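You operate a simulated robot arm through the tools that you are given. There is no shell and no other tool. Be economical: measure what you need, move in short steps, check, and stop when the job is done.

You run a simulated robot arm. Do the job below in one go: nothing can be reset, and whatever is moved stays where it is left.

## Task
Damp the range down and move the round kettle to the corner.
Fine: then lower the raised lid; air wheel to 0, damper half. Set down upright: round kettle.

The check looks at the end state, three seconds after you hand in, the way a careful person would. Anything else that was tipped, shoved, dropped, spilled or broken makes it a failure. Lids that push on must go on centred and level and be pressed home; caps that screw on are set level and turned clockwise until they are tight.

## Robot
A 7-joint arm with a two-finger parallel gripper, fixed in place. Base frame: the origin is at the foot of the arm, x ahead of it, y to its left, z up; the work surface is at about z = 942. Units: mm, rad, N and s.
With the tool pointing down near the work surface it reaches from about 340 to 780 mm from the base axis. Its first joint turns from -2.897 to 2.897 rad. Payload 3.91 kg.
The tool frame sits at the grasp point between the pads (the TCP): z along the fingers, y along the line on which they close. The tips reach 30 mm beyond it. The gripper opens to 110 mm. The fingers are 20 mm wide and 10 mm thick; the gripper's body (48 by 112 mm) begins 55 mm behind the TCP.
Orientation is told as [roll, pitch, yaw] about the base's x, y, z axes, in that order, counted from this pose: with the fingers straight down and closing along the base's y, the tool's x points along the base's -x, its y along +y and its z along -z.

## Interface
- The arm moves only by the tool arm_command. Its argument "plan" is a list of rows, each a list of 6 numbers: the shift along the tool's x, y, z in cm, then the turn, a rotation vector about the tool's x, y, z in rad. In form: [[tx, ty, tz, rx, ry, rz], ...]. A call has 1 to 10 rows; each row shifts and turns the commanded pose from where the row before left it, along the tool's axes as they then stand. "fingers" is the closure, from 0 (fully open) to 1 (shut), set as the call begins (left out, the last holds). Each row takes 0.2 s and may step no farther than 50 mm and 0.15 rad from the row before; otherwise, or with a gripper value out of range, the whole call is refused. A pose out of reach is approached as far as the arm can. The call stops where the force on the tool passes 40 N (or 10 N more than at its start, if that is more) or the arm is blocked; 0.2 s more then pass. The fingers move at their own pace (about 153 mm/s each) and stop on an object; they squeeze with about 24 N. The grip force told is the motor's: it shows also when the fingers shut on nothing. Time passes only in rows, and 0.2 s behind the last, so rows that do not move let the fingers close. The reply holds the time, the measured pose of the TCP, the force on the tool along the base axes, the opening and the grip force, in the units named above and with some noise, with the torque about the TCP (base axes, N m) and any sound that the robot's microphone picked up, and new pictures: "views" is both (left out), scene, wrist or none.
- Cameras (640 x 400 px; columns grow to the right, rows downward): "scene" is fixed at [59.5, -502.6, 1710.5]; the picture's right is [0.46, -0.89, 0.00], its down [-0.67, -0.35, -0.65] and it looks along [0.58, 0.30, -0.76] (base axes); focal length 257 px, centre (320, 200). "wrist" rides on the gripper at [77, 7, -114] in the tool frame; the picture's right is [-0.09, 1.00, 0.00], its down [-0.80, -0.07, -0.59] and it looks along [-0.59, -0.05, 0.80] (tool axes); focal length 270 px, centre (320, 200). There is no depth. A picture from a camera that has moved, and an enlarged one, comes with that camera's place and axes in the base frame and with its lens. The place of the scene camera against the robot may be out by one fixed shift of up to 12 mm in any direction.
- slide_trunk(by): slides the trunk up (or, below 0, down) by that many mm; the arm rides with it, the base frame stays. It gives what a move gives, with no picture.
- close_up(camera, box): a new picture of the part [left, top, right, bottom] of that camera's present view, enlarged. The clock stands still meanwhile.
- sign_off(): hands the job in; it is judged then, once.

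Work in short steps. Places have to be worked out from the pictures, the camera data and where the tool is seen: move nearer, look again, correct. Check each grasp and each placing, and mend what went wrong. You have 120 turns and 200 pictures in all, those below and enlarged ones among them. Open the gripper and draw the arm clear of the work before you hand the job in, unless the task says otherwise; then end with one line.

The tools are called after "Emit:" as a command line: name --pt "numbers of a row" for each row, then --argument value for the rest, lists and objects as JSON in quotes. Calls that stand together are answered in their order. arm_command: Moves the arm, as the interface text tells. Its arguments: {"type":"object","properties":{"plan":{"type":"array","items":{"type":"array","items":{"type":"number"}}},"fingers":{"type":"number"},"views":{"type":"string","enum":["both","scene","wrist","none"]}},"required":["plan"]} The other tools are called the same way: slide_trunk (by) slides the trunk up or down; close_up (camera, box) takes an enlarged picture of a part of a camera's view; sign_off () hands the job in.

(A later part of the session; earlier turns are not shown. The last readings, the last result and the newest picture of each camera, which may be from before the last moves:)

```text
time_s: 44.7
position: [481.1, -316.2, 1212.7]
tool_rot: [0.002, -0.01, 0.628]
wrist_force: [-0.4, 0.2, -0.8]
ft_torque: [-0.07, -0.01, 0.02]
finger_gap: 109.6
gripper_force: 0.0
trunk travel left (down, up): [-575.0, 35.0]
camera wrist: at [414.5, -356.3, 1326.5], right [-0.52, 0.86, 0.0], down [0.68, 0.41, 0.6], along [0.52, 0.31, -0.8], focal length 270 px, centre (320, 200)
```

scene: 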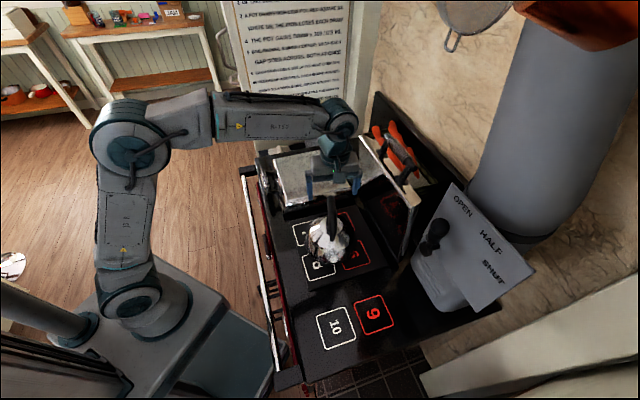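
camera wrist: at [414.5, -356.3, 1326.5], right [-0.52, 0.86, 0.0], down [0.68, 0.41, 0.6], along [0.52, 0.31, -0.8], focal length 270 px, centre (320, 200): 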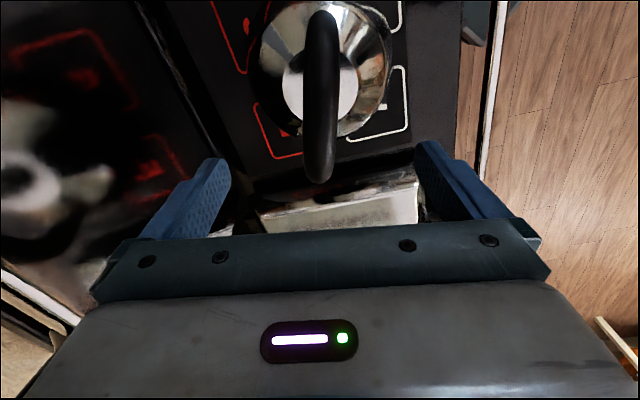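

Handle is aligned (column ~321). Descend 60 mm and look again.

Emit:
arm_command --pt "0 0 3 0 0 0" --pt "0 0 3 0 0 0" --views "wrist"

Emit:
close_up --camera "scene" --box '[280, 150, 400, 280]'

```text
time_s: 45.3
position: [479.3, -316.0, 1151.0]
tool_rot: [-0.001, -0.011, 0.629]
wrist_force: [-0.5, -0.2, 0.0]
ft_torque: [-0.03, 0.02, 0.0]
finger_gap: 110.2
gripper_force: 0.0
trunk travel left (down, up): [-575.0, 35.0]
camera wrist: at [413.1, -355.0, 1265.4], right [-0.51, 0.86, 0.0], down [0.68, 0.41, 0.6], along [0.52, 0.31, -0.8], focal length 270 px, centre (320, 200)
```

wrist: 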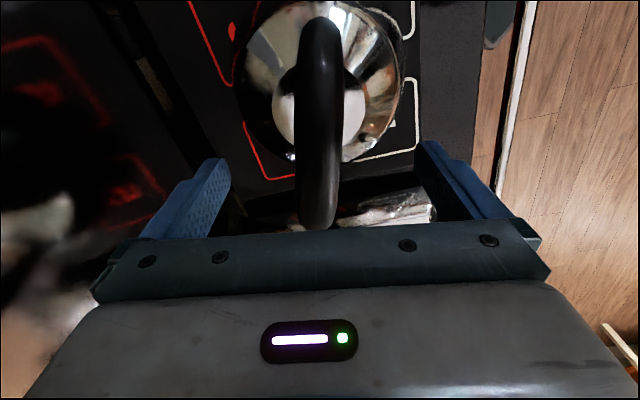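

```text
3.08 times, centred on (340, 215) of scene
camera zoom: at [59.5, -502.6, 1710.5], right [0.46, -0.89, 0.0], down [-0.67, -0.35, -0.65], along [0.58, 0.3, -0.76], focal length 791 px, centre (258, 154)
```

zoom: 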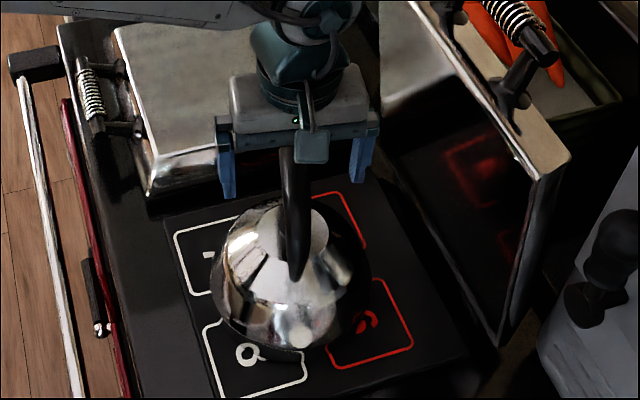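

Still well aligned. I go down 24 mm and close on the handle.

Emit:
arm_command --pt "0 0 2.4 0 0 0" --views "none"

Emit:
arm_command --pt "0 0 0 0 0 0" --pt "0 0 0 0 0 0" --pt "0 0 0 0 0 0" --fingers 1 --views "both"

```text
time_s: 45.7
position: [478.5, -316.1, 1128.6]
tool_rot: [0.003, -0.009, 0.628]
wrist_force: [-0.4, -0.2, 0.1]
ft_torque: [-0.01, 0.03, -0.03]
finger_gap: 109.8
gripper_force: 0.2
trunk travel left (down, up): [-575.0, 35.0]
```

```text
time_s: 46.5
position: [477.9, -315.7, 1128.3]
tool_rot: [0.003, -0.011, 0.631]
wrist_force: [0.2, 0.9, 0.3]
ft_torque: [0.03, -0.13, -0.34]
finger_gap: 27.5
gripper_force: 24.1
trunk travel left (down, up): [-575.0, 35.0]
camera wrist: at [412.6, -355.3, 1241.7], right [-0.51, 0.86, 0.0], down [0.69, 0.41, 0.6], along [0.52, 0.31, -0.8], focal length 270 px, centre (320, 200)
```

scene: 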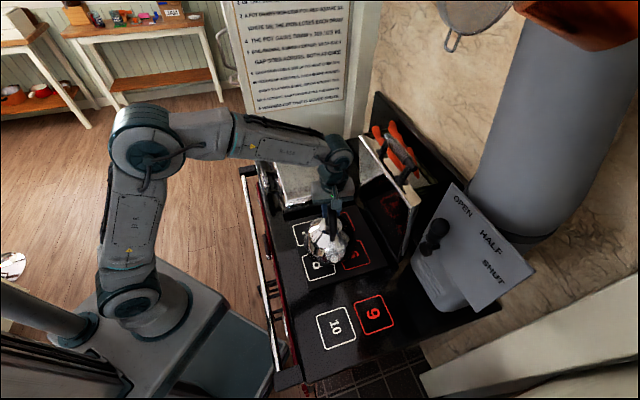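
wrist: 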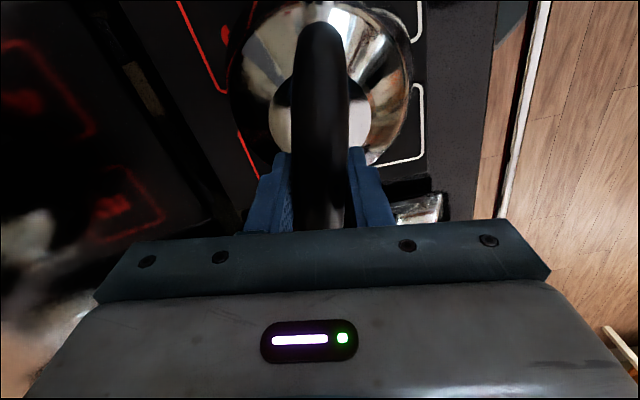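

Gripped at 27.5 mm. Lift 30 mm gently and check weight and tilt.

Emit:
arm_command --pt "0 0 -0.5 0 0 0" --pt "0 0 -0.5 0 0 0" --pt "0 0 -1 0 0 0" --pt "0 0 -1 0 0 0" --views "both"

Emit:
close_up --camera "scene" --box '[280, 150, 400, 280]'

```text
time_s: 47.5
position: [480.1, -316.3, 1157.9]
tool_rot: [0.002, -0.008, 0.628]
wrist_force: [0.0, -0.2, -11.0]
ft_torque: [0.02, -0.07, 0.01]
finger_gap: 25.5
gripper_force: 24.3
trunk travel left (down, up): [-575.0, 35.0]
camera wrist: at [413.5, -356.1, 1271.3], right [-0.51, 0.86, 0.0], down [0.69, 0.41, 0.6], along [0.51, 0.31, -0.8], focal length 270 px, centre (320, 200)
```

scene: 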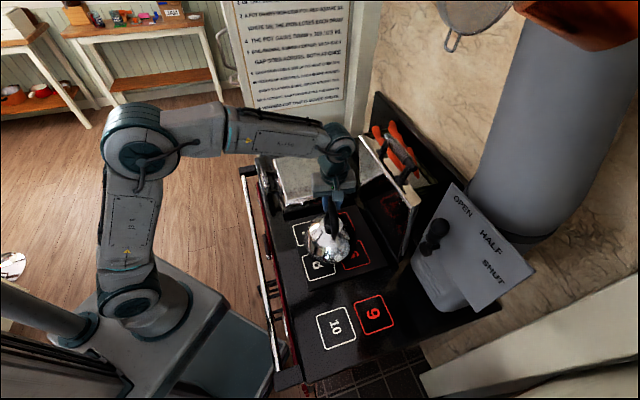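
wrist: 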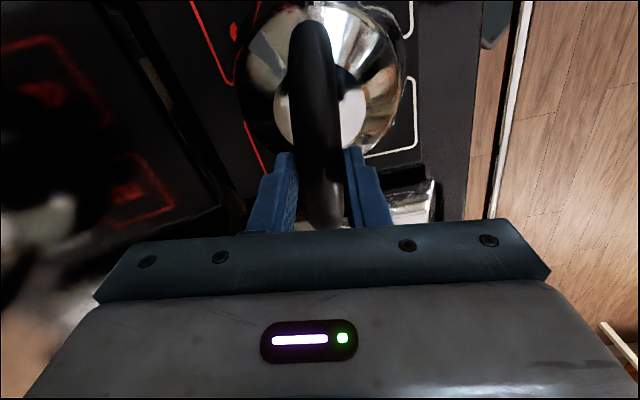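

```text
3.08 times, centred on (340, 215) of scene
camera zoom: at [59.5, -502.6, 1710.5], right [0.46, -0.89, 0.0], down [-0.67, -0.35, -0.65], along [0.58, 0.3, -0.76], focal length 791 px, centre (258, 154)
```

zoom: 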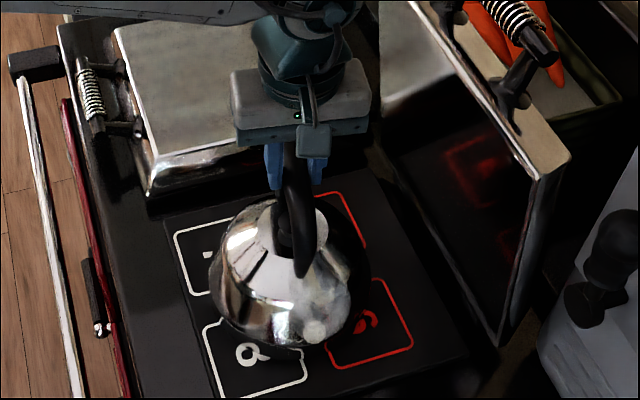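

Force 11 N, but the handle seems to have sat lower in the fingers than at grasp. I lift 20 mm more to see whether it is truly hanging.

Emit:
arm_command --pt "0 0 -0.5 0 0 0" --pt "0 0 -0.5 0 0 0" --pt "0 0 -0.5 0 0 0" --pt "0 0 -0.5 0 0 0" --pt "0 0 0 0 0 0" --views "wrist"

Emit:
close_up --camera "scene" --box '[280, 150, 400, 280]'

```text
time_s: 48.7
position: [480.9, -318.0, 1177.5]
tool_rot: [0.001, -0.009, 0.629]
wrist_force: [-0.2, 0.1, -10.8]
ft_torque: [0.05, -0.05, 0.0]
finger_gap: 25.7
gripper_force: 23.9
trunk travel left (down, up): [-575.0, 35.0]
camera wrist: at [414.3, -356.0, 1292.2], right [-0.51, 0.86, 0.0], down [0.69, 0.41, 0.6], along [0.52, 0.31, -0.8], focal length 270 px, centre (320, 200)
```

wrist: 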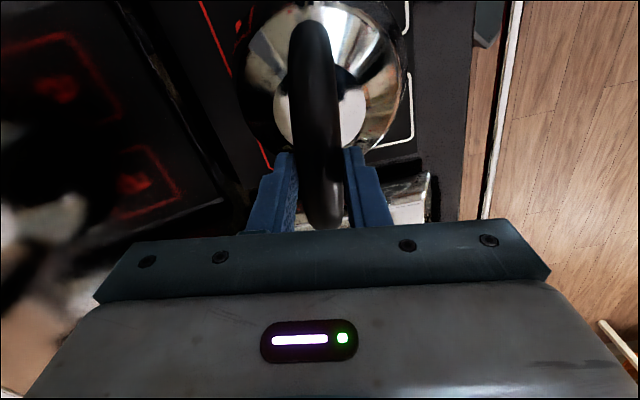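

```text
3.08 times, centred on (340, 215) of scene
camera zoom: at [59.5, -502.6, 1710.5], right [0.46, -0.89, 0.0], down [-0.67, -0.35, -0.65], along [0.58, 0.3, -0.76], focal length 791 px, centre (258, 154)
```

zoom: 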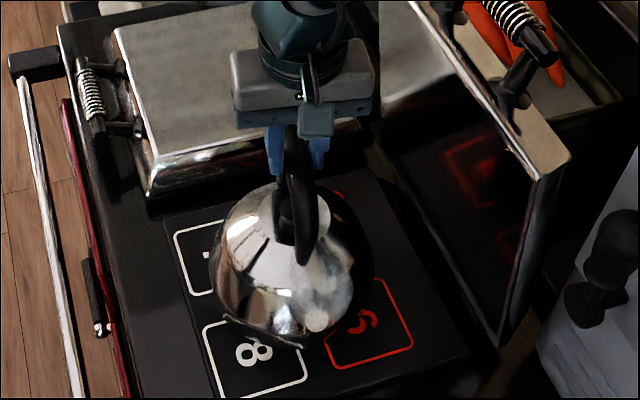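

The kettle hangs upright, steady at ~1.1 kg. Corner squares: 10 ≈ (250,−445), 9 ≈ (338,−533). I carry it slowly along tool +x toward square 10.

Emit:
arm_command --pt "1 0 0 0 0 0" --pt "2 0.1 0 0 0 0" --pt "2 0.1 0 0 0 0" --pt "2 0.2 0 0 0 0" --pt "2 0.2 0 0 0 0" --pt "2 0.2 0 0 0 0" --pt "2 0.2 0 0 0 0" --pt "1 0.1 0 0 0 0" --views "both"

```text
time_s: 50.5
position: [360.2, -391.1, 1177.2]
tool_rot: [0.001, -0.011, 0.629]
wrist_force: [-0.4, -0.4, -10.3]
ft_torque: [0.02, -0.03, -0.01]
finger_gap: 25.7
gripper_force: 24.0
trunk travel left (down, up): [-575.0, 35.0]
camera wrist: at [294.0, -429.9, 1290.7], right [-0.51, 0.86, 0.0], down [0.69, 0.41, 0.6], along [0.52, 0.31, -0.8], focal length 270 px, centre (320, 200)
```

scene: 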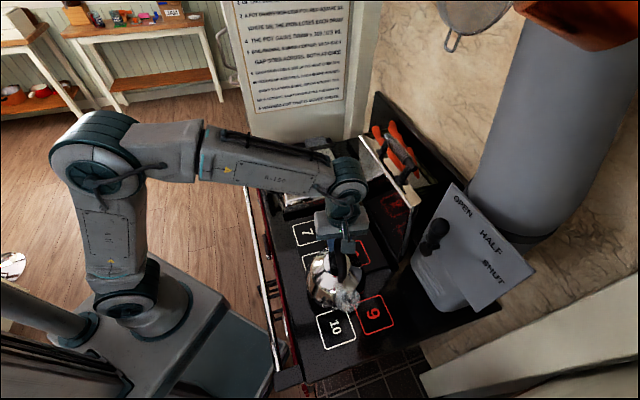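
wrist: 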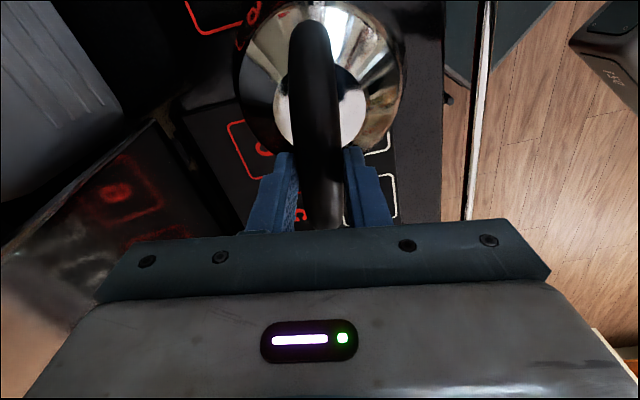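

Steady and upright. I continue the remaining ~115 mm.

Emit:
arm_command --pt "1 0 0 0 0 0" --pt "2 0 0 0 0 0" --pt "2 0 0 0 0 0" --pt "2 0 0 0 0 0" --pt "2 0 0 0 0 0" --pt "1.5 0 0 0 0 0" --pt "1 0.3 0 0 0 0" --views "both"

Emit:
close_up --camera "scene" --box '[260, 200, 440, 400]'

```text
time_s: 52.1
position: [264.1, -457.0, 1177.5]
tool_rot: [0.001, -0.012, 0.63]
wrist_force: [0.7, -0.6, -12.1]
ft_torque: [0.05, -0.09, -0.02]
finger_gap: 25.6
gripper_force: 24.4
trunk travel left (down, up): [-575.0, 35.0]
camera wrist: at [198.2, -496.4, 1291.0], right [-0.51, 0.86, 0.0], down [0.69, 0.41, 0.6], along [0.52, 0.31, -0.8], focal length 270 px, centre (320, 200)
```

scene: 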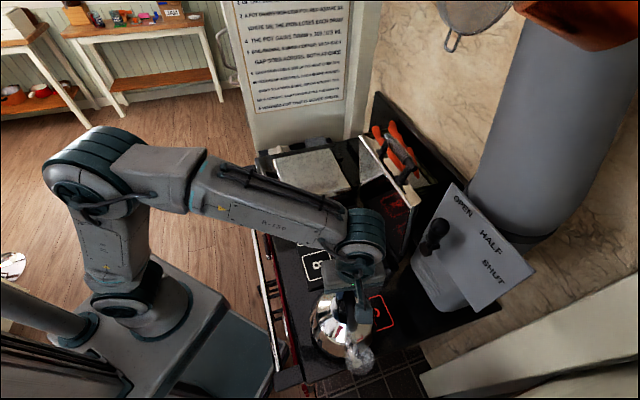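
wrist: 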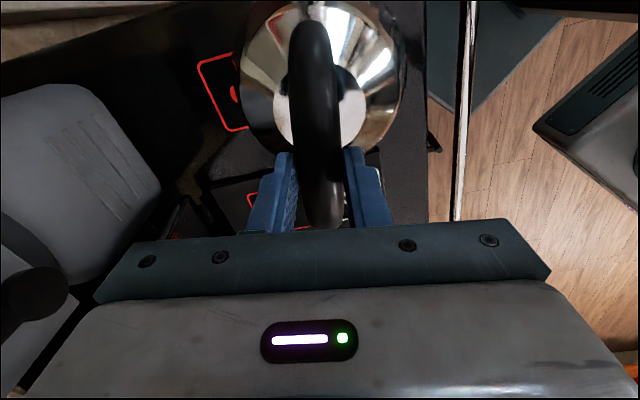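

```text
2.00 times, centred on (350, 300) of scene
camera zoom: at [59.5, -502.6, 1710.5], right [0.46, -0.89, 0.0], down [-0.67, -0.35, -0.65], along [0.58, 0.3, -0.76], focal length 514 px, centre (260, 0)
```

zoom: 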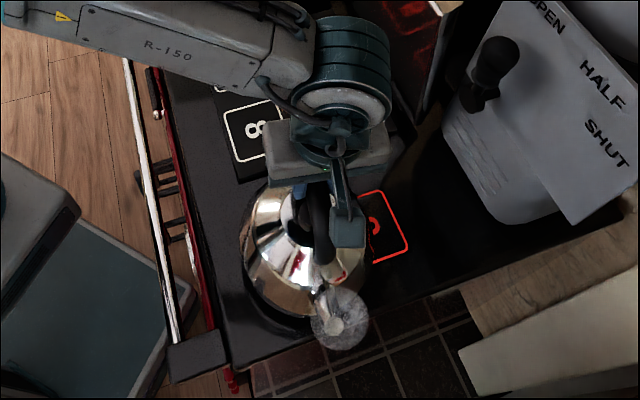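

The kettle is over the corner, clear of the front rail and slab. I lower it gently, watching the force.

Emit:
arm_command --pt "0 0 1 0 0 0" --pt "0 0 1 0 0 0" --pt "0 0 0.5 0 0 0" --pt "0 0 0 0 0 0" --views "none"

Emit:
arm_command --pt "0 0 0.4 0 0 0" --pt "0 0 0.4 0 0 0" --pt "0 0 0 0 0 0" --views "scene"

```text
time_s: 53.1
position: [264.9, -455.1, 1151.2]
tool_rot: [0.002, -0.009, 0.629]
wrist_force: [-0.2, 0.3, -11.8]
ft_torque: [0.04, -0.1, -0.01]
finger_gap: 25.6
gripper_force: 23.7
trunk travel left (down, up): [-575.0, 35.0]
```

```text
time_s: 53.9
position: [265.4, -454.9, 1143.2]
tool_rot: [0.002, -0.011, 0.628]
wrist_force: [-0.7, -0.7, -11.2]
ft_torque: [0.04, -0.03, 0.0]
finger_gap: 25.6
gripper_force: 23.9
trunk travel left (down, up): [-575.0, 35.0]
```

scene: 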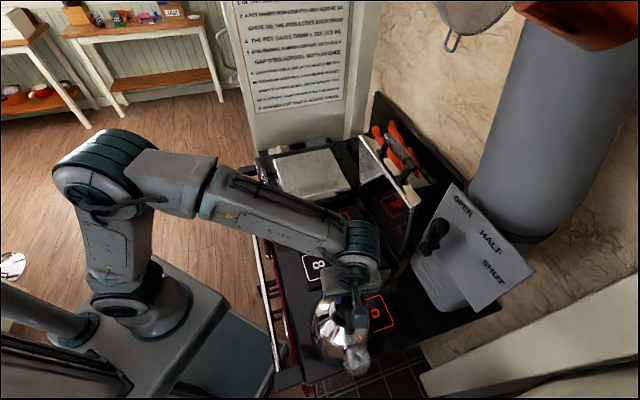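

Still hanging; continue down in 4 mm steps.

Emit:
arm_command --pt "0 0 0.4 0 0 0" --pt "0 0 0.4 0 0 0" --pt "0 0 0 0 0 0" --views "none"

Emit:
arm_command --pt "0 0 0.3 0 0 0" --pt "0 0 0.3 0 0 0" --pt "0 0 0 0 0 0" --views "none"

```text
time_s: 54.7
position: [265.8, -453.7, 1138.5]
tool_rot: [-0.006, -0.009, 0.627]
wrist_force: [1.3, -4.7, 20.8]
ft_torque: [-0.08, -0.12, -0.02]
finger_gap: 25.5
gripper_force: 24.3
trunk travel left (down, up): [-575.0, 35.0]
```

```text
time_s: 55.5
position: [266.2, -453.3, 1129.0]
tool_rot: [-0.001, -0.011, 0.63]
wrist_force: [5.6, -6.9, 21.8]
ft_torque: [-0.13, -0.05, -0.02]
finger_gap: 26.0
gripper_force: 24.2
trunk travel left (down, up): [-575.0, 35.0]
```

The kettle is down (contact at ~1139; fingers slid on the handle). I open and rise clear.

Emit:
arm_command --pt "0 0 -0.4 0 0 0" --pt "0 0 0 0 0 0" --views "none"

Emit:
arm_command --pt "0 0 0 0 0 0" --pt "0 0 0 0 0 0" --pt "0 0 -3 0 0 0" --pt "0 0 -4 0 0 0" --pt "0 0 -4 0 0 0" --fingers 0 --views "both"

Emit:
close_up --camera "scene" --box '[260, 200, 440, 400]'

```text
time_s: 56.1
position: [265.0, -454.6, 1131.7]
tool_rot: [0.008, -0.01, 0.628]
wrist_force: [-0.3, -0.8, -11.7]
ft_torque: [0.03, -0.05, -0.01]
finger_gap: 25.8
gripper_force: 24.1
trunk travel left (down, up): [-575.0, 35.0]
```

```text
time_s: 57.3
position: [264.1, -456.9, 1242.5]
tool_rot: [0.001, -0.009, 0.629]
wrist_force: [0.0, 0.4, -1.4]
ft_torque: [-0.02, -0.02, 0.01]
finger_gap: 110.1
gripper_force: 0.0
trunk travel left (down, up): [-575.0, 35.0]
camera wrist: at [198.0, -496.6, 1356.2], right [-0.51, 0.86, 0.0], down [0.68, 0.41, 0.6], along [0.52, 0.31, -0.8], focal length 270 px, centre (320, 200)
```

scene: 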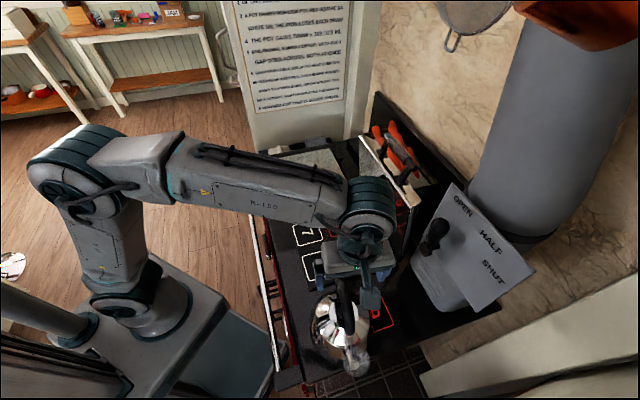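
wrist: 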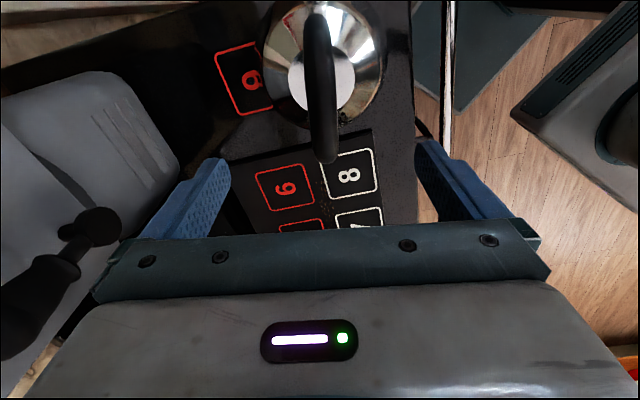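

```text
2.00 times, centred on (350, 300) of scene
camera zoom: at [59.5, -502.6, 1710.5], right [0.46, -0.89, 0.0], down [-0.67, -0.35, -0.65], along [0.58, 0.3, -0.76], focal length 514 px, centre (260, 0)
```

zoom: 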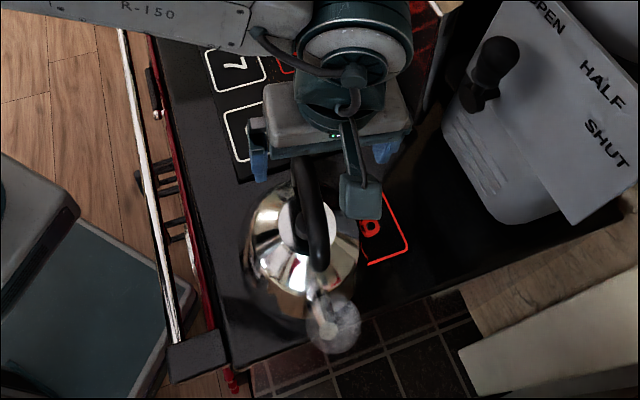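

Kettle stands upright on square 10 in the corner. Next the raised lid: I rise, yaw so the fingers would close across the lid, and look along it from its near side.

Emit:
arm_command --pt "0 0 -4 0 0 0" --pt "0 0 -4 0 0 -0.12" --pt "-3 -3 0 0 0 0" --pt "-3 -3 0 0 0 0" --pt "-3 -3 0 0 0 0" --pt "-2 -3 0 0 0 0" --views "both"

```text
time_s: 58.7
position: [427.1, -468.1, 1324.5]
tool_rot: [0.001, -0.012, 0.749]
wrist_force: [0.2, 0.9, 0.4]
ft_torque: [0.05, 0.03, 0.03]
finger_gap: 110.0
gripper_force: 0.0
trunk travel left (down, up): [-575.0, 35.0]
camera wrist: at [366.3, -515.6, 1438.1], right [-0.61, 0.79, 0.0], down [0.63, 0.49, 0.6], along [0.47, 0.37, -0.8], focal length 270 px, centre (320, 200)
```

scene: 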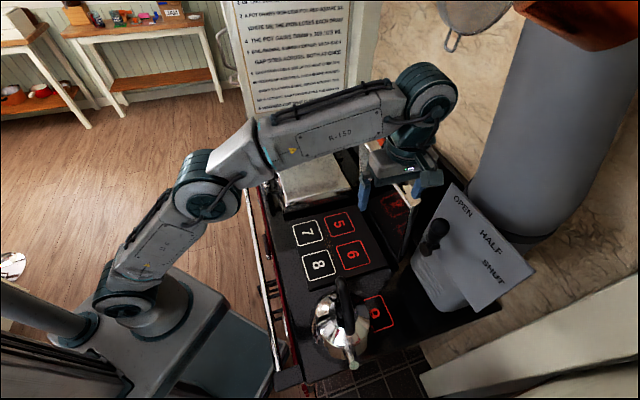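
wrist: 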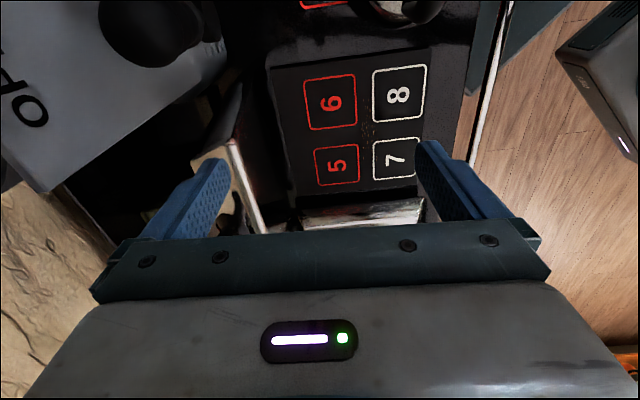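

The lid edge is seen at the left finger. I back off along −l and a little forward so that lid and handle fall in the clear part of the wrist view.

Emit:
arm_command --pt "4 0 0 0 0 0" --pt "4 -2 0 0 0 0" --pt "3 -3 0 0 0 0" --views "wrist"

Emit:
close_up --camera "wrist" --box '[60, 0, 340, 235]'

```text
time_s: 59.5
position: [356.5, -536.5, 1307.7]
tool_rot: [-0.001, -0.01, 0.75]
wrist_force: [-0.3, 0.3, 0.5]
ft_torque: [0.01, 0.01, 0.02]
finger_gap: 110.2
gripper_force: 0.0
out of reach, approached as far as the arm can: row 2, 3
trunk travel left (down, up): [-575.0, 35.0]
camera wrist: at [295.1, -582.8, 1421.4], right [-0.61, 0.79, 0.0], down [0.63, 0.49, 0.6], along [0.48, 0.37, -0.8], focal length 270 px, centre (320, 200)
```

wrist: 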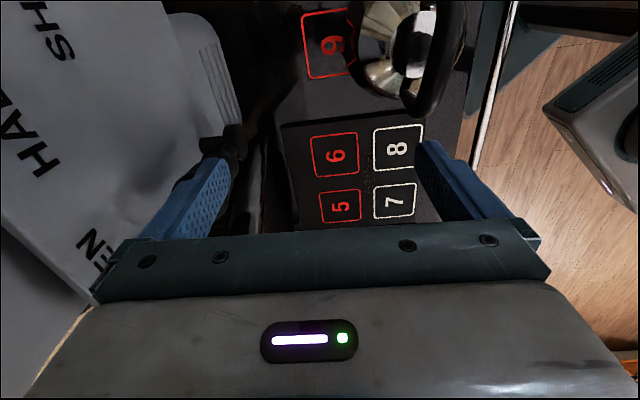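

```text
1.70 times, centred on (200, 118) of wrist
camera zoom: at [295.1, -582.8, 1421.4], right [-0.61, 0.79, 0.0], down [0.63, 0.49, 0.6], along [0.48, 0.37, -0.8], focal length 460 px, centre (524, 340)
```

zoom: 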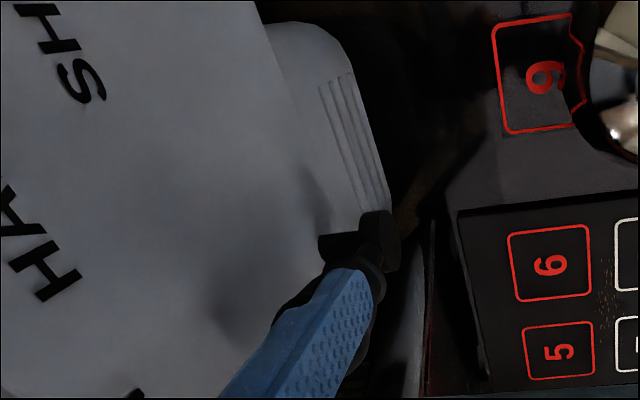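

That is at the reach limit with the tool vertical. I tilt the tool toward the range (which pulls the wrist back) and move back toward the lid to view it.

Emit:
arm_command --pt "-3 0 0 0 0 0" --pt "-3 0 0 0.15 0 0" --pt "0 0 0 0.15 0 0" --pt "0 0 0 0.15 0 0" --pt "0 0 0 0.15 0 0" --views "both"

```text
time_s: 60.7
position: [402.8, -493.5, 1308.0]
tool_rot: [-0.602, -0.009, 0.749]
wrist_force: [0.2, 0.0, -0.2]
ft_torque: [0.0, -0.01, 0.03]
finger_gap: 109.9
gripper_force: 0.0
trunk travel left (down, up): [-575.0, 35.0]
camera wrist: at [297.9, -493.8, 1397.7], right [-0.49, 0.66, -0.56], down [0.39, 0.75, 0.54], along [0.78, 0.04, -0.63], focal length 270 px, centre (320, 200)
```

scene: 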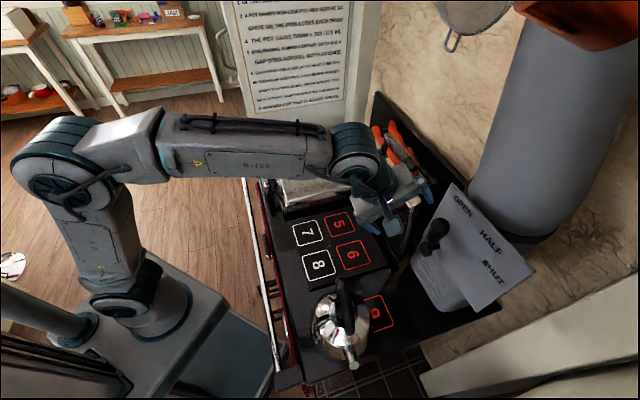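
wrist: 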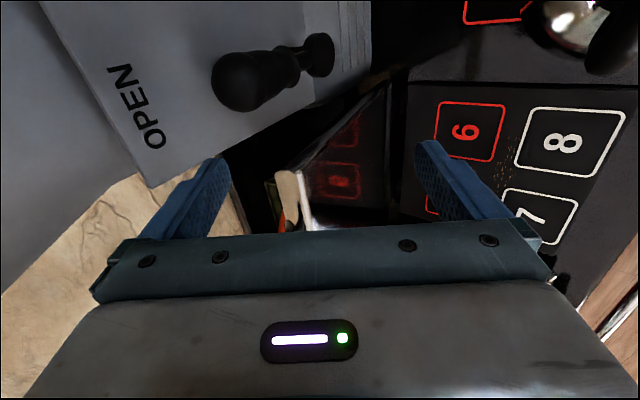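

The lid leans slightly toward me: hinge ≈(f 750, z 965), free edge ≈(f 695, z 1250), near corner at l≈10. I'll straddle the free edge beside the handle (l≈28) with open fingers and guide it down. First hover above the edge.

Emit:
arm_command --pt "-3 -1.3 -1 0 0 0" --pt "-2 -2 1.5 0 0 0" --pt "-2 -2 1.5 0 0 0" --views "both"

Emit:
close_up --camera "wrist" --box '[160, 60, 480, 235]'

Emit:
close_up --camera "scene" --box '[330, 100, 460, 260]'

```text
time_s: 61.5
position: [493.0, -488.2, 1322.4]
tool_rot: [-0.6, -0.01, 0.748]
wrist_force: [0.3, 0.3, 0.2]
ft_torque: [0.04, 0.0, 0.03]
finger_gap: 109.9
gripper_force: 0.0
trunk travel left (down, up): [-575.0, 35.0]
camera wrist: at [387.9, -488.2, 1411.8], right [-0.49, 0.67, -0.56], down [0.39, 0.74, 0.54], along [0.78, 0.04, -0.63], focal length 270 px, centre (320, 200)
```

scene: 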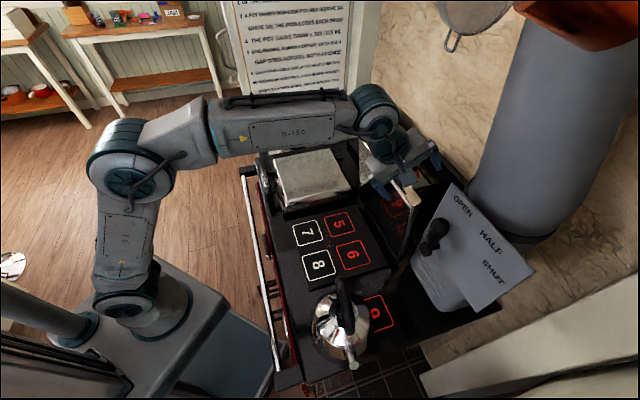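
wrist: 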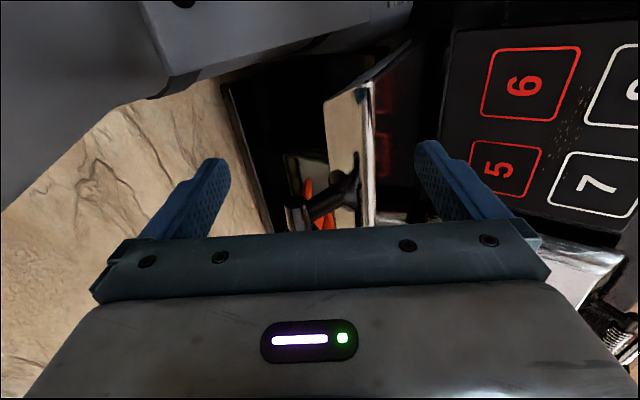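

```text
2.00 times, centred on (320, 148) of wrist
camera zoom: at [387.9, -488.2, 1411.8], right [-0.49, 0.67, -0.56], down [0.39, 0.74, 0.54], along [0.78, 0.04, -0.63], focal length 541 px, centre (320, 305)
```

zoom: 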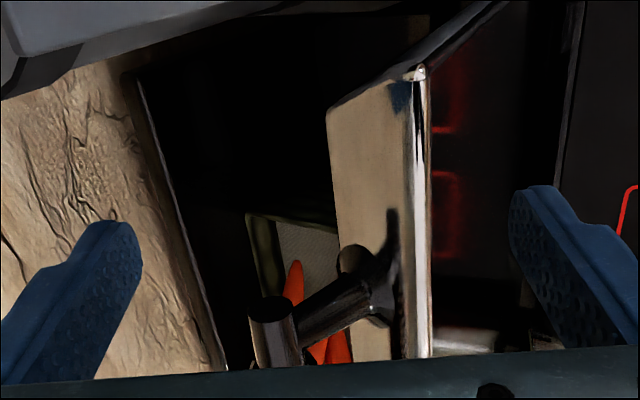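

```text
2.50 times, centred on (395, 180) of scene
camera zoom: at [59.5, -502.6, 1710.5], right [0.46, -0.89, 0.0], down [-0.67, -0.35, -0.65], along [0.58, 0.3, -0.76], focal length 642 px, centre (132, 250)
```

zoom: 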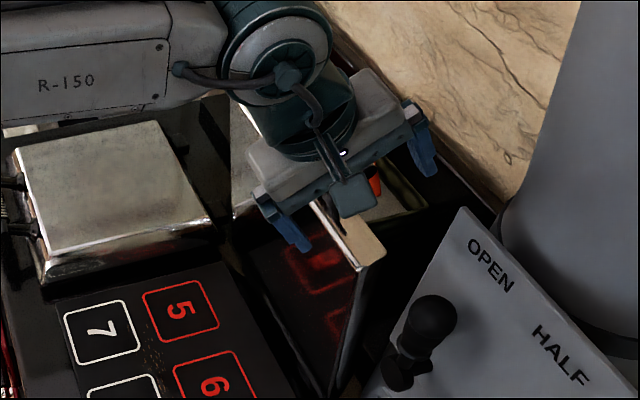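

Very clear: the edge is between the fingers, the handle well to the side; near top corner ≈(f 714, l 15, z 1220). I reduce tilt to 0.4 and descend so the fingers straddle the edge, checking once on the way.

Emit:
arm_command --pt "-0.4 0 0 -0.1 0 0" --pt "-0.4 0 0 -0.1 0 0" --pt "0 -1.96 4.08 0 0 0" --pt "0 1.17 2.76 0 0 0" --views "both"

Emit:
close_up --camera "scene" --box '[330, 100, 460, 260]'

```text
time_s: 62.5
position: [520.8, -505.8, 1263.5]
tool_rot: [-0.401, -0.01, 0.749]
wrist_force: [0.1, 0.1, -0.6]
ft_torque: [0.02, 0.02, -0.02]
finger_gap: 110.1
gripper_force: 0.0
trunk travel left (down, up): [-575.0, 35.0]
camera wrist: at [428.8, -519.8, 1365.3], right [-0.56, 0.73, -0.39], down [0.47, 0.66, 0.58], along [0.69, 0.14, -0.71], focal length 270 px, centre (320, 200)
```

scene: 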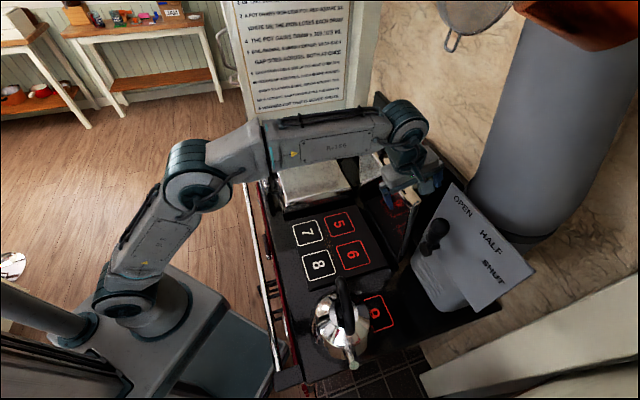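
wrist: 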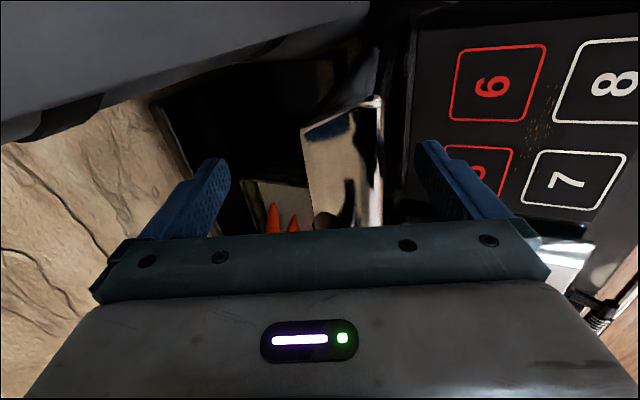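

```text
2.50 times, centred on (395, 180) of scene
camera zoom: at [59.5, -502.6, 1710.5], right [0.46, -0.89, 0.0], down [-0.67, -0.35, -0.65], along [0.58, 0.3, -0.76], focal length 642 px, centre (132, 250)
```

zoom: 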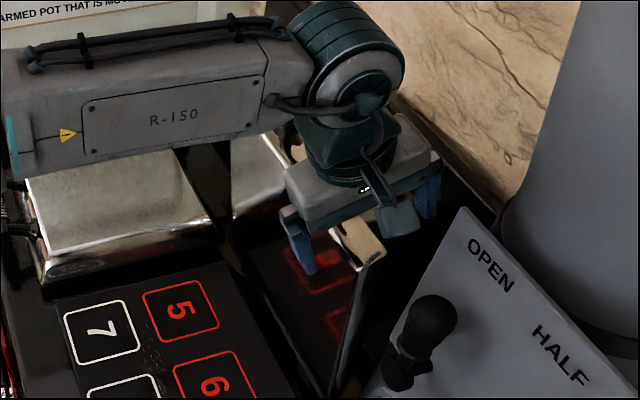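

Lid edge centred at f≈722, z≈1217. I descend 65 mm so it sits between the pads.

Emit:
arm_command --pt "0 1.3 3.07 0 0 0" --pt "0 1.2 3.0 0 0 0" --views "both"

Emit:
close_up --camera "scene" --box '[330, 100, 460, 260]'

```text
time_s: 63.2
position: [520.0, -506.9, 1210.8]
tool_rot: [-0.429, -0.011, 0.749]
wrist_force: [-2.9, 2.8, 16.7]
ft_torque: [0.59, -0.05, 0.17]
finger_gap: 110.2
gripper_force: 0.0
trunk travel left (down, up): [-575.0, 35.0]
stopped in row 2: the force on the tool passed its limit (the readings are from after the stop); the commanded pose is now the measured one
camera wrist: at [427.6, -518.7, 1310.5], right [-0.55, 0.73, -0.41], down [0.46, 0.67, 0.58], along [0.7, 0.13, -0.7], focal length 270 px, centre (320, 200)
```

scene: 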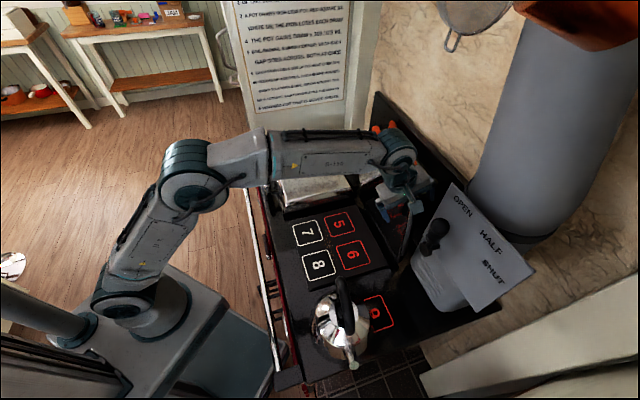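
wrist: 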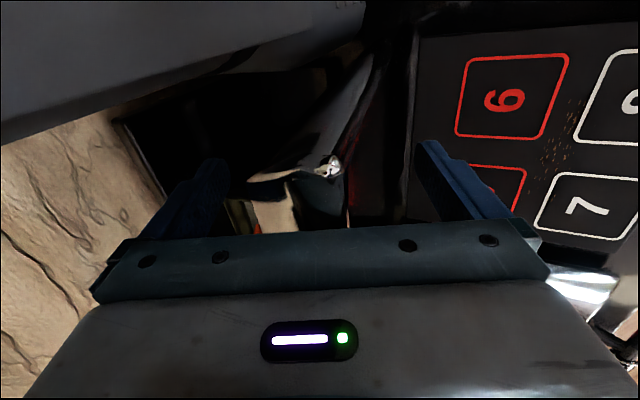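

```text
2.50 times, centred on (395, 180) of scene
camera zoom: at [59.5, -502.6, 1710.5], right [0.46, -0.89, 0.0], down [-0.67, -0.35, -0.65], along [0.58, 0.3, -0.76], focal length 642 px, centre (132, 250)
```

zoom: 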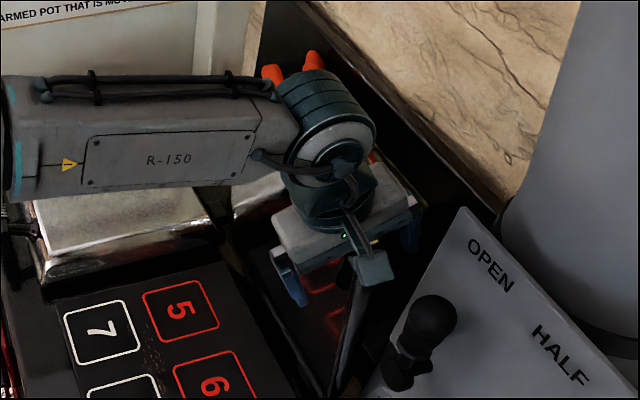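

The palm met the lid's free edge (so it is at z≈1255, f≈700). I back off 15 mm, align the tool tilt with the lid, and narrow the fingers around it.

Emit:
arm_command --pt "0 0 -1.5 0 0 0" --pt "0 0 0 -0.1 0 0" --pt "0 0 0 -0.1 0 0" --pt "0 0 0 0 0 0" --views "wrist"

Emit:
close_up --camera "wrist" --box '[160, 60, 480, 235]'

```text
time_s: 64.2
position: [517.7, -503.0, 1219.3]
tool_rot: [-0.217, -0.011, 0.747]
wrist_force: [-2.8, -0.2, -1.0]
ft_torque: [-0.02, -0.12, 0.09]
finger_gap: 109.8
gripper_force: 0.0
trunk travel left (down, up): [-575.0, 35.0]
camera wrist: at [440.0, -532.5, 1327.8], right [-0.59, 0.77, -0.21], down [0.54, 0.58, 0.6], along [0.59, 0.24, -0.77], focal length 270 px, centre (320, 200)
```

wrist: 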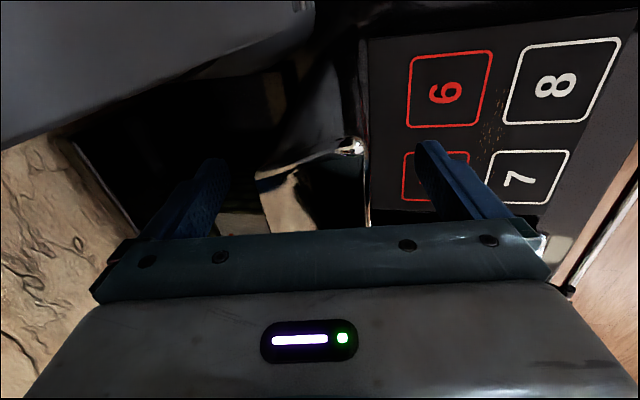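

```text
2.00 times, centred on (320, 148) of wrist
camera zoom: at [440.0, -532.5, 1327.8], right [-0.59, 0.77, -0.21], down [0.54, 0.58, 0.6], along [0.59, 0.24, -0.77], focal length 541 px, centre (320, 305)
```

zoom: 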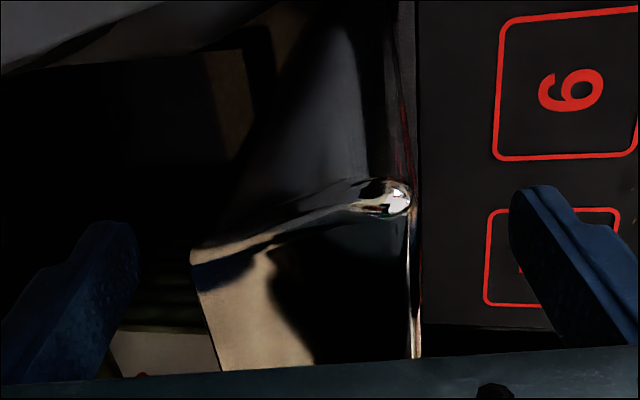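

The lid is about 50 mm thick and sits centred between the fingers. I narrow the gap a little and start swinging it about its hinge (≈257 mm ahead of the TCP).

Emit:
arm_command --pt "0 0 0 0 0 0" --pt "0 2.57 -0.14 0.1 0 0" --pt "0 2.57 -0.14 0.1 0 0" --pt "0 2.57 -0.14 0.1 0 0" --fingers 0.22 --views "both"

```text
time_s: 65.2
position: [467.6, -450.3, 1200.6]
tool_rot: [-0.524, -0.01, 0.748]
wrist_force: [2.5, -4.1, 6.7]
ft_torque: [-0.2, -0.08, 0.02]
finger_gap: 88.6
gripper_force: 2.4
trunk travel left (down, up): [-575.0, 35.0]
camera wrist: at [368.6, -455.0, 1294.8], right [-0.52, 0.7, -0.5], down [0.42, 0.71, 0.56], along [0.74, 0.08, -0.66], focal length 270 px, centre (320, 200)
```

scene: 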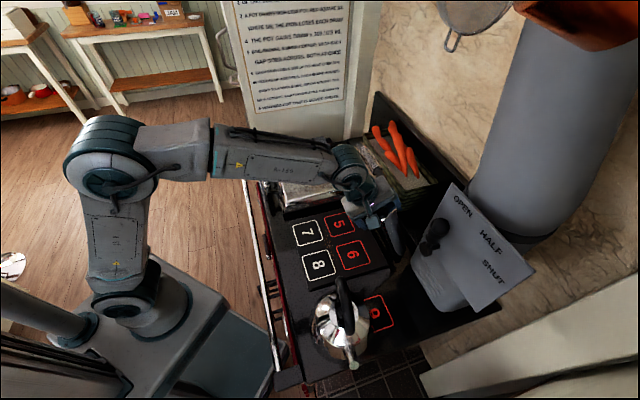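
wrist: 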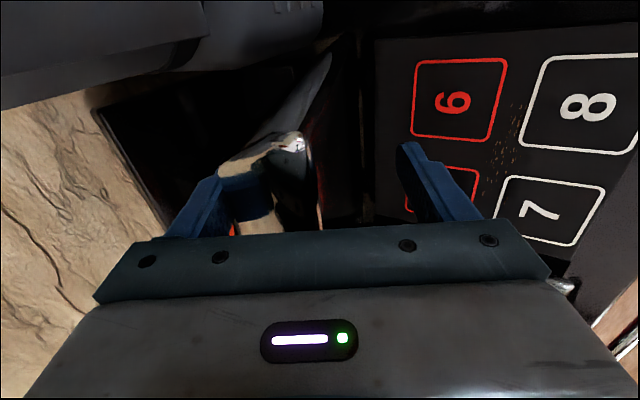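

The lid follows against the rear finger with light force. Continue the arc.

Emit:
arm_command --pt "0 2.57 -0.1 0.1 0 0" --pt "0 2.57 -0.1 0.1 0 0" --pt "0 2.57 -0.1 0.1 0 0" --views "both"

```text
time_s: 66.0
position: [424.0, -400.4, 1157.2]
tool_rot: [-0.82, -0.01, 0.749]
wrist_force: [-2.2, -0.3, 5.6]
ft_torque: [-0.14, -0.2, -0.05]
finger_gap: 87.0
gripper_force: 0.8
trunk travel left (down, up): [-575.0, 35.0]
camera wrist: at [307.1, -387.4, 1229.0], right [-0.39, 0.56, -0.73], down [0.32, 0.82, 0.47], along [0.86, -0.05, -0.5], focal length 270 px, centre (320, 200)
```

scene: 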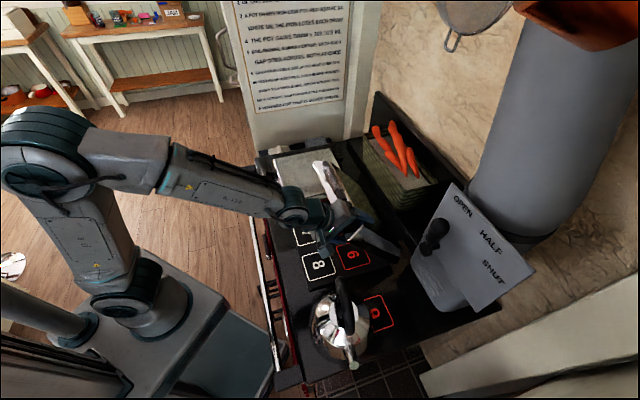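
wrist: 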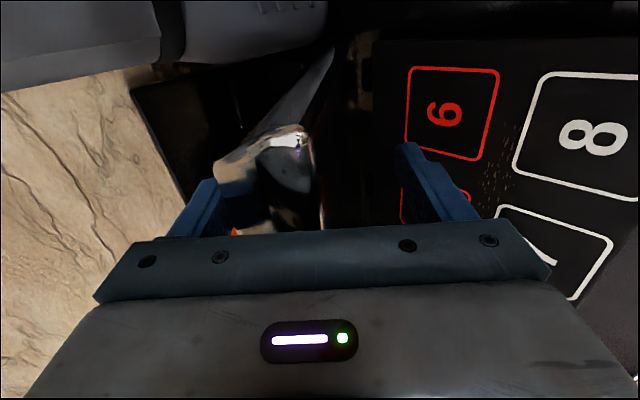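

Going well. Continue.

Emit:
arm_command --pt "0 2.57 -0.1 0.1 0 0" --pt "0 2.57 -0.1 0.1 0 0" --pt "0 2.57 -0.1 0.1 0 0" --views "both"

```text
time_s: 66.8
position: [389.7, -366.4, 1095.9]
tool_rot: [-1.117, -0.01, 0.748]
wrist_force: [0.8, -0.6, 0.7]
ft_torque: [0.01, 0.05, -0.02]
finger_gap: 86.1
gripper_force: 0.8
trunk travel left (down, up): [-575.0, 35.0]
camera wrist: at [262.1, -338.9, 1139.5], right [-0.23, 0.39, -0.89], down [0.24, 0.91, 0.33], along [0.94, -0.14, -0.3], focal length 270 px, centre (320, 200)
```

scene: 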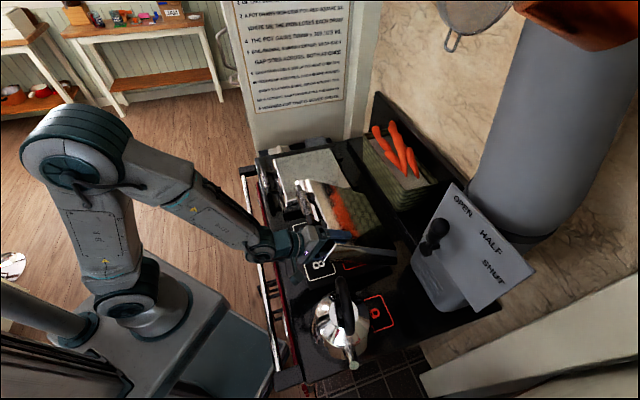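
wrist: 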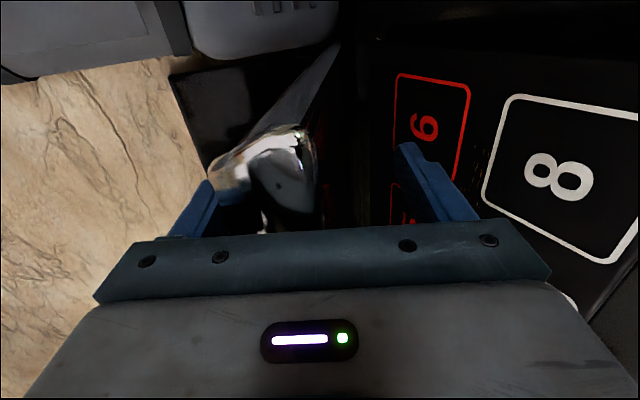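

The lid holds itself (friction hinge). Two more steps, then I'll withdraw and press it down from above.

Emit:
arm_command --pt "0 2.57 -0.1 0.1 0 0" --pt "0 2.3 -0.1 0.09 0 0" --pt "0 0 0 0 0 0" --views "wrist"

Emit:
close_up --camera "scene" --box '[250, 140, 420, 300]'

```text
time_s: 67.4
position: [375.8, -349.5, 1057.7]
tool_rot: [-1.275, -0.012, 0.749]
wrist_force: [-21.7, 20.1, -0.5]
ft_torque: [-0.45, -0.24, 0.92]
finger_gap: 88.4
gripper_force: 2.4
out of reach, approached as far as the arm can: row 2
trunk travel left (down, up): [-575.0, 35.0]
stopped in row 2: the force on the tool passed its limit (the readings are from after the stop); the commanded pose is now the measured one
camera wrist: at [244.2, -320.1, 1083.8], right [-0.13, 0.28, -0.95], down [0.21, 0.95, 0.25], along [0.97, -0.17, -0.18], focal length 270 px, centre (320, 200)
```

wrist: 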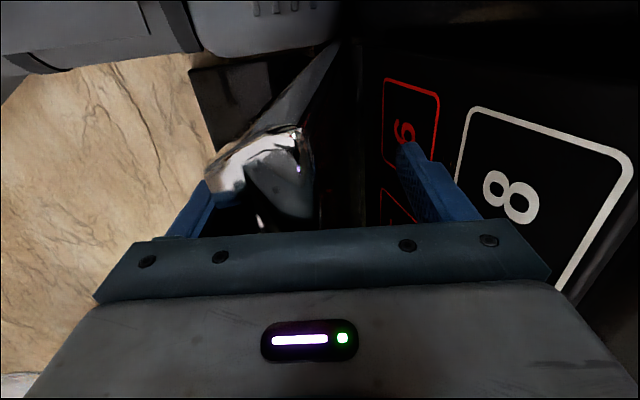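

```text
2.50 times, centred on (335, 220) of scene
camera zoom: at [59.5, -502.6, 1710.5], right [0.46, -0.89, 0.0], down [-0.67, -0.35, -0.65], along [0.58, 0.3, -0.76], focal length 642 px, centre (282, 150)
```

zoom: 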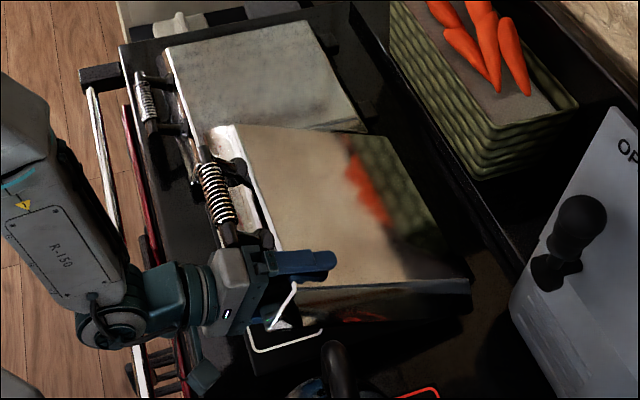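

The palm is nudging the lid edge and the arm is near its limit. I open the fingers and pull straight back.

Emit:
arm_command --pt "0 0 -1 0 0 0" --pt "0 0 -2 0 0 0" --pt "0 0 -2 0 0 0" --fingers 0 --views "wrist"

```text
time_s: 68.2
position: [376.6, -351.7, 1059.1]
tool_rot: [-1.28, -0.011, 0.749]
wrist_force: [-26.0, 23.6, -2.0]
ft_torque: [-0.39, -0.38, 1.04]
finger_gap: 110.0
gripper_force: 0.1
out of reach, approached as far as the arm can: row 1, 2, 3
trunk travel left (down, up): [-575.0, 35.0]
camera wrist: at [244.4, -320.3, 1084.6], right [-0.12, 0.28, -0.95], down [0.21, 0.95, 0.25], along [0.97, -0.17, -0.17], focal length 270 px, centre (320, 200)
```

wrist: 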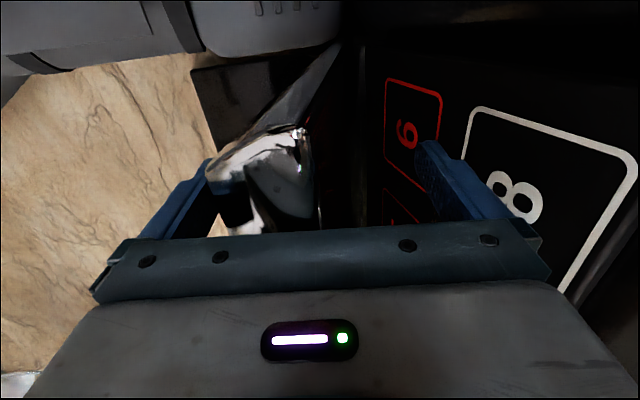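

The arm cannot fold further in this pose. I retrace the arc ~0.3 rad (lid slack in the open fingers) and withdraw from there.

Emit:
arm_command --pt "0 -2.0 0 -0.1 0 0" --pt "0 -2.0 0.1 -0.1 0 0" --pt "0 -1 -1.5 -0.1 0 0" --pt "0 0 -2.5 0 0 0" --views "both"

```text
time_s: 69.2
position: [369.2, -343.6, 1124.9]
tool_rot: [-0.981, -0.014, 0.748]
wrist_force: [-0.1, 0.8, 0.1]
ft_torque: [0.01, 0.01, 0.0]
finger_gap: 110.0
gripper_force: 0.0
trunk travel left (down, up): [-575.0, 35.0]
camera wrist: at [246.6, -322.0, 1182.6], right [-0.31, 0.47, -0.83], down [0.27, 0.88, 0.4], along [0.91, -0.1, -0.4], focal length 270 px, centre (320, 200)
```

scene: 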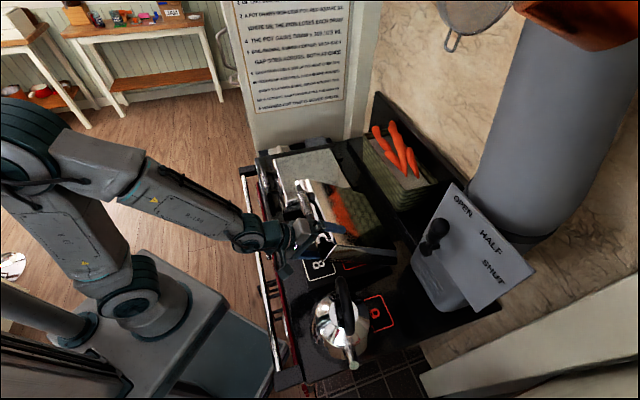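
wrist: 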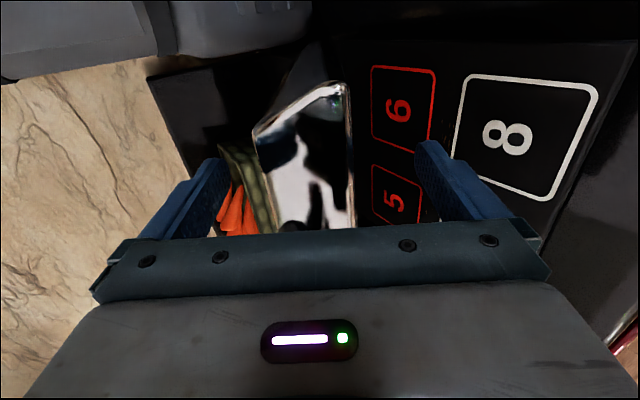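

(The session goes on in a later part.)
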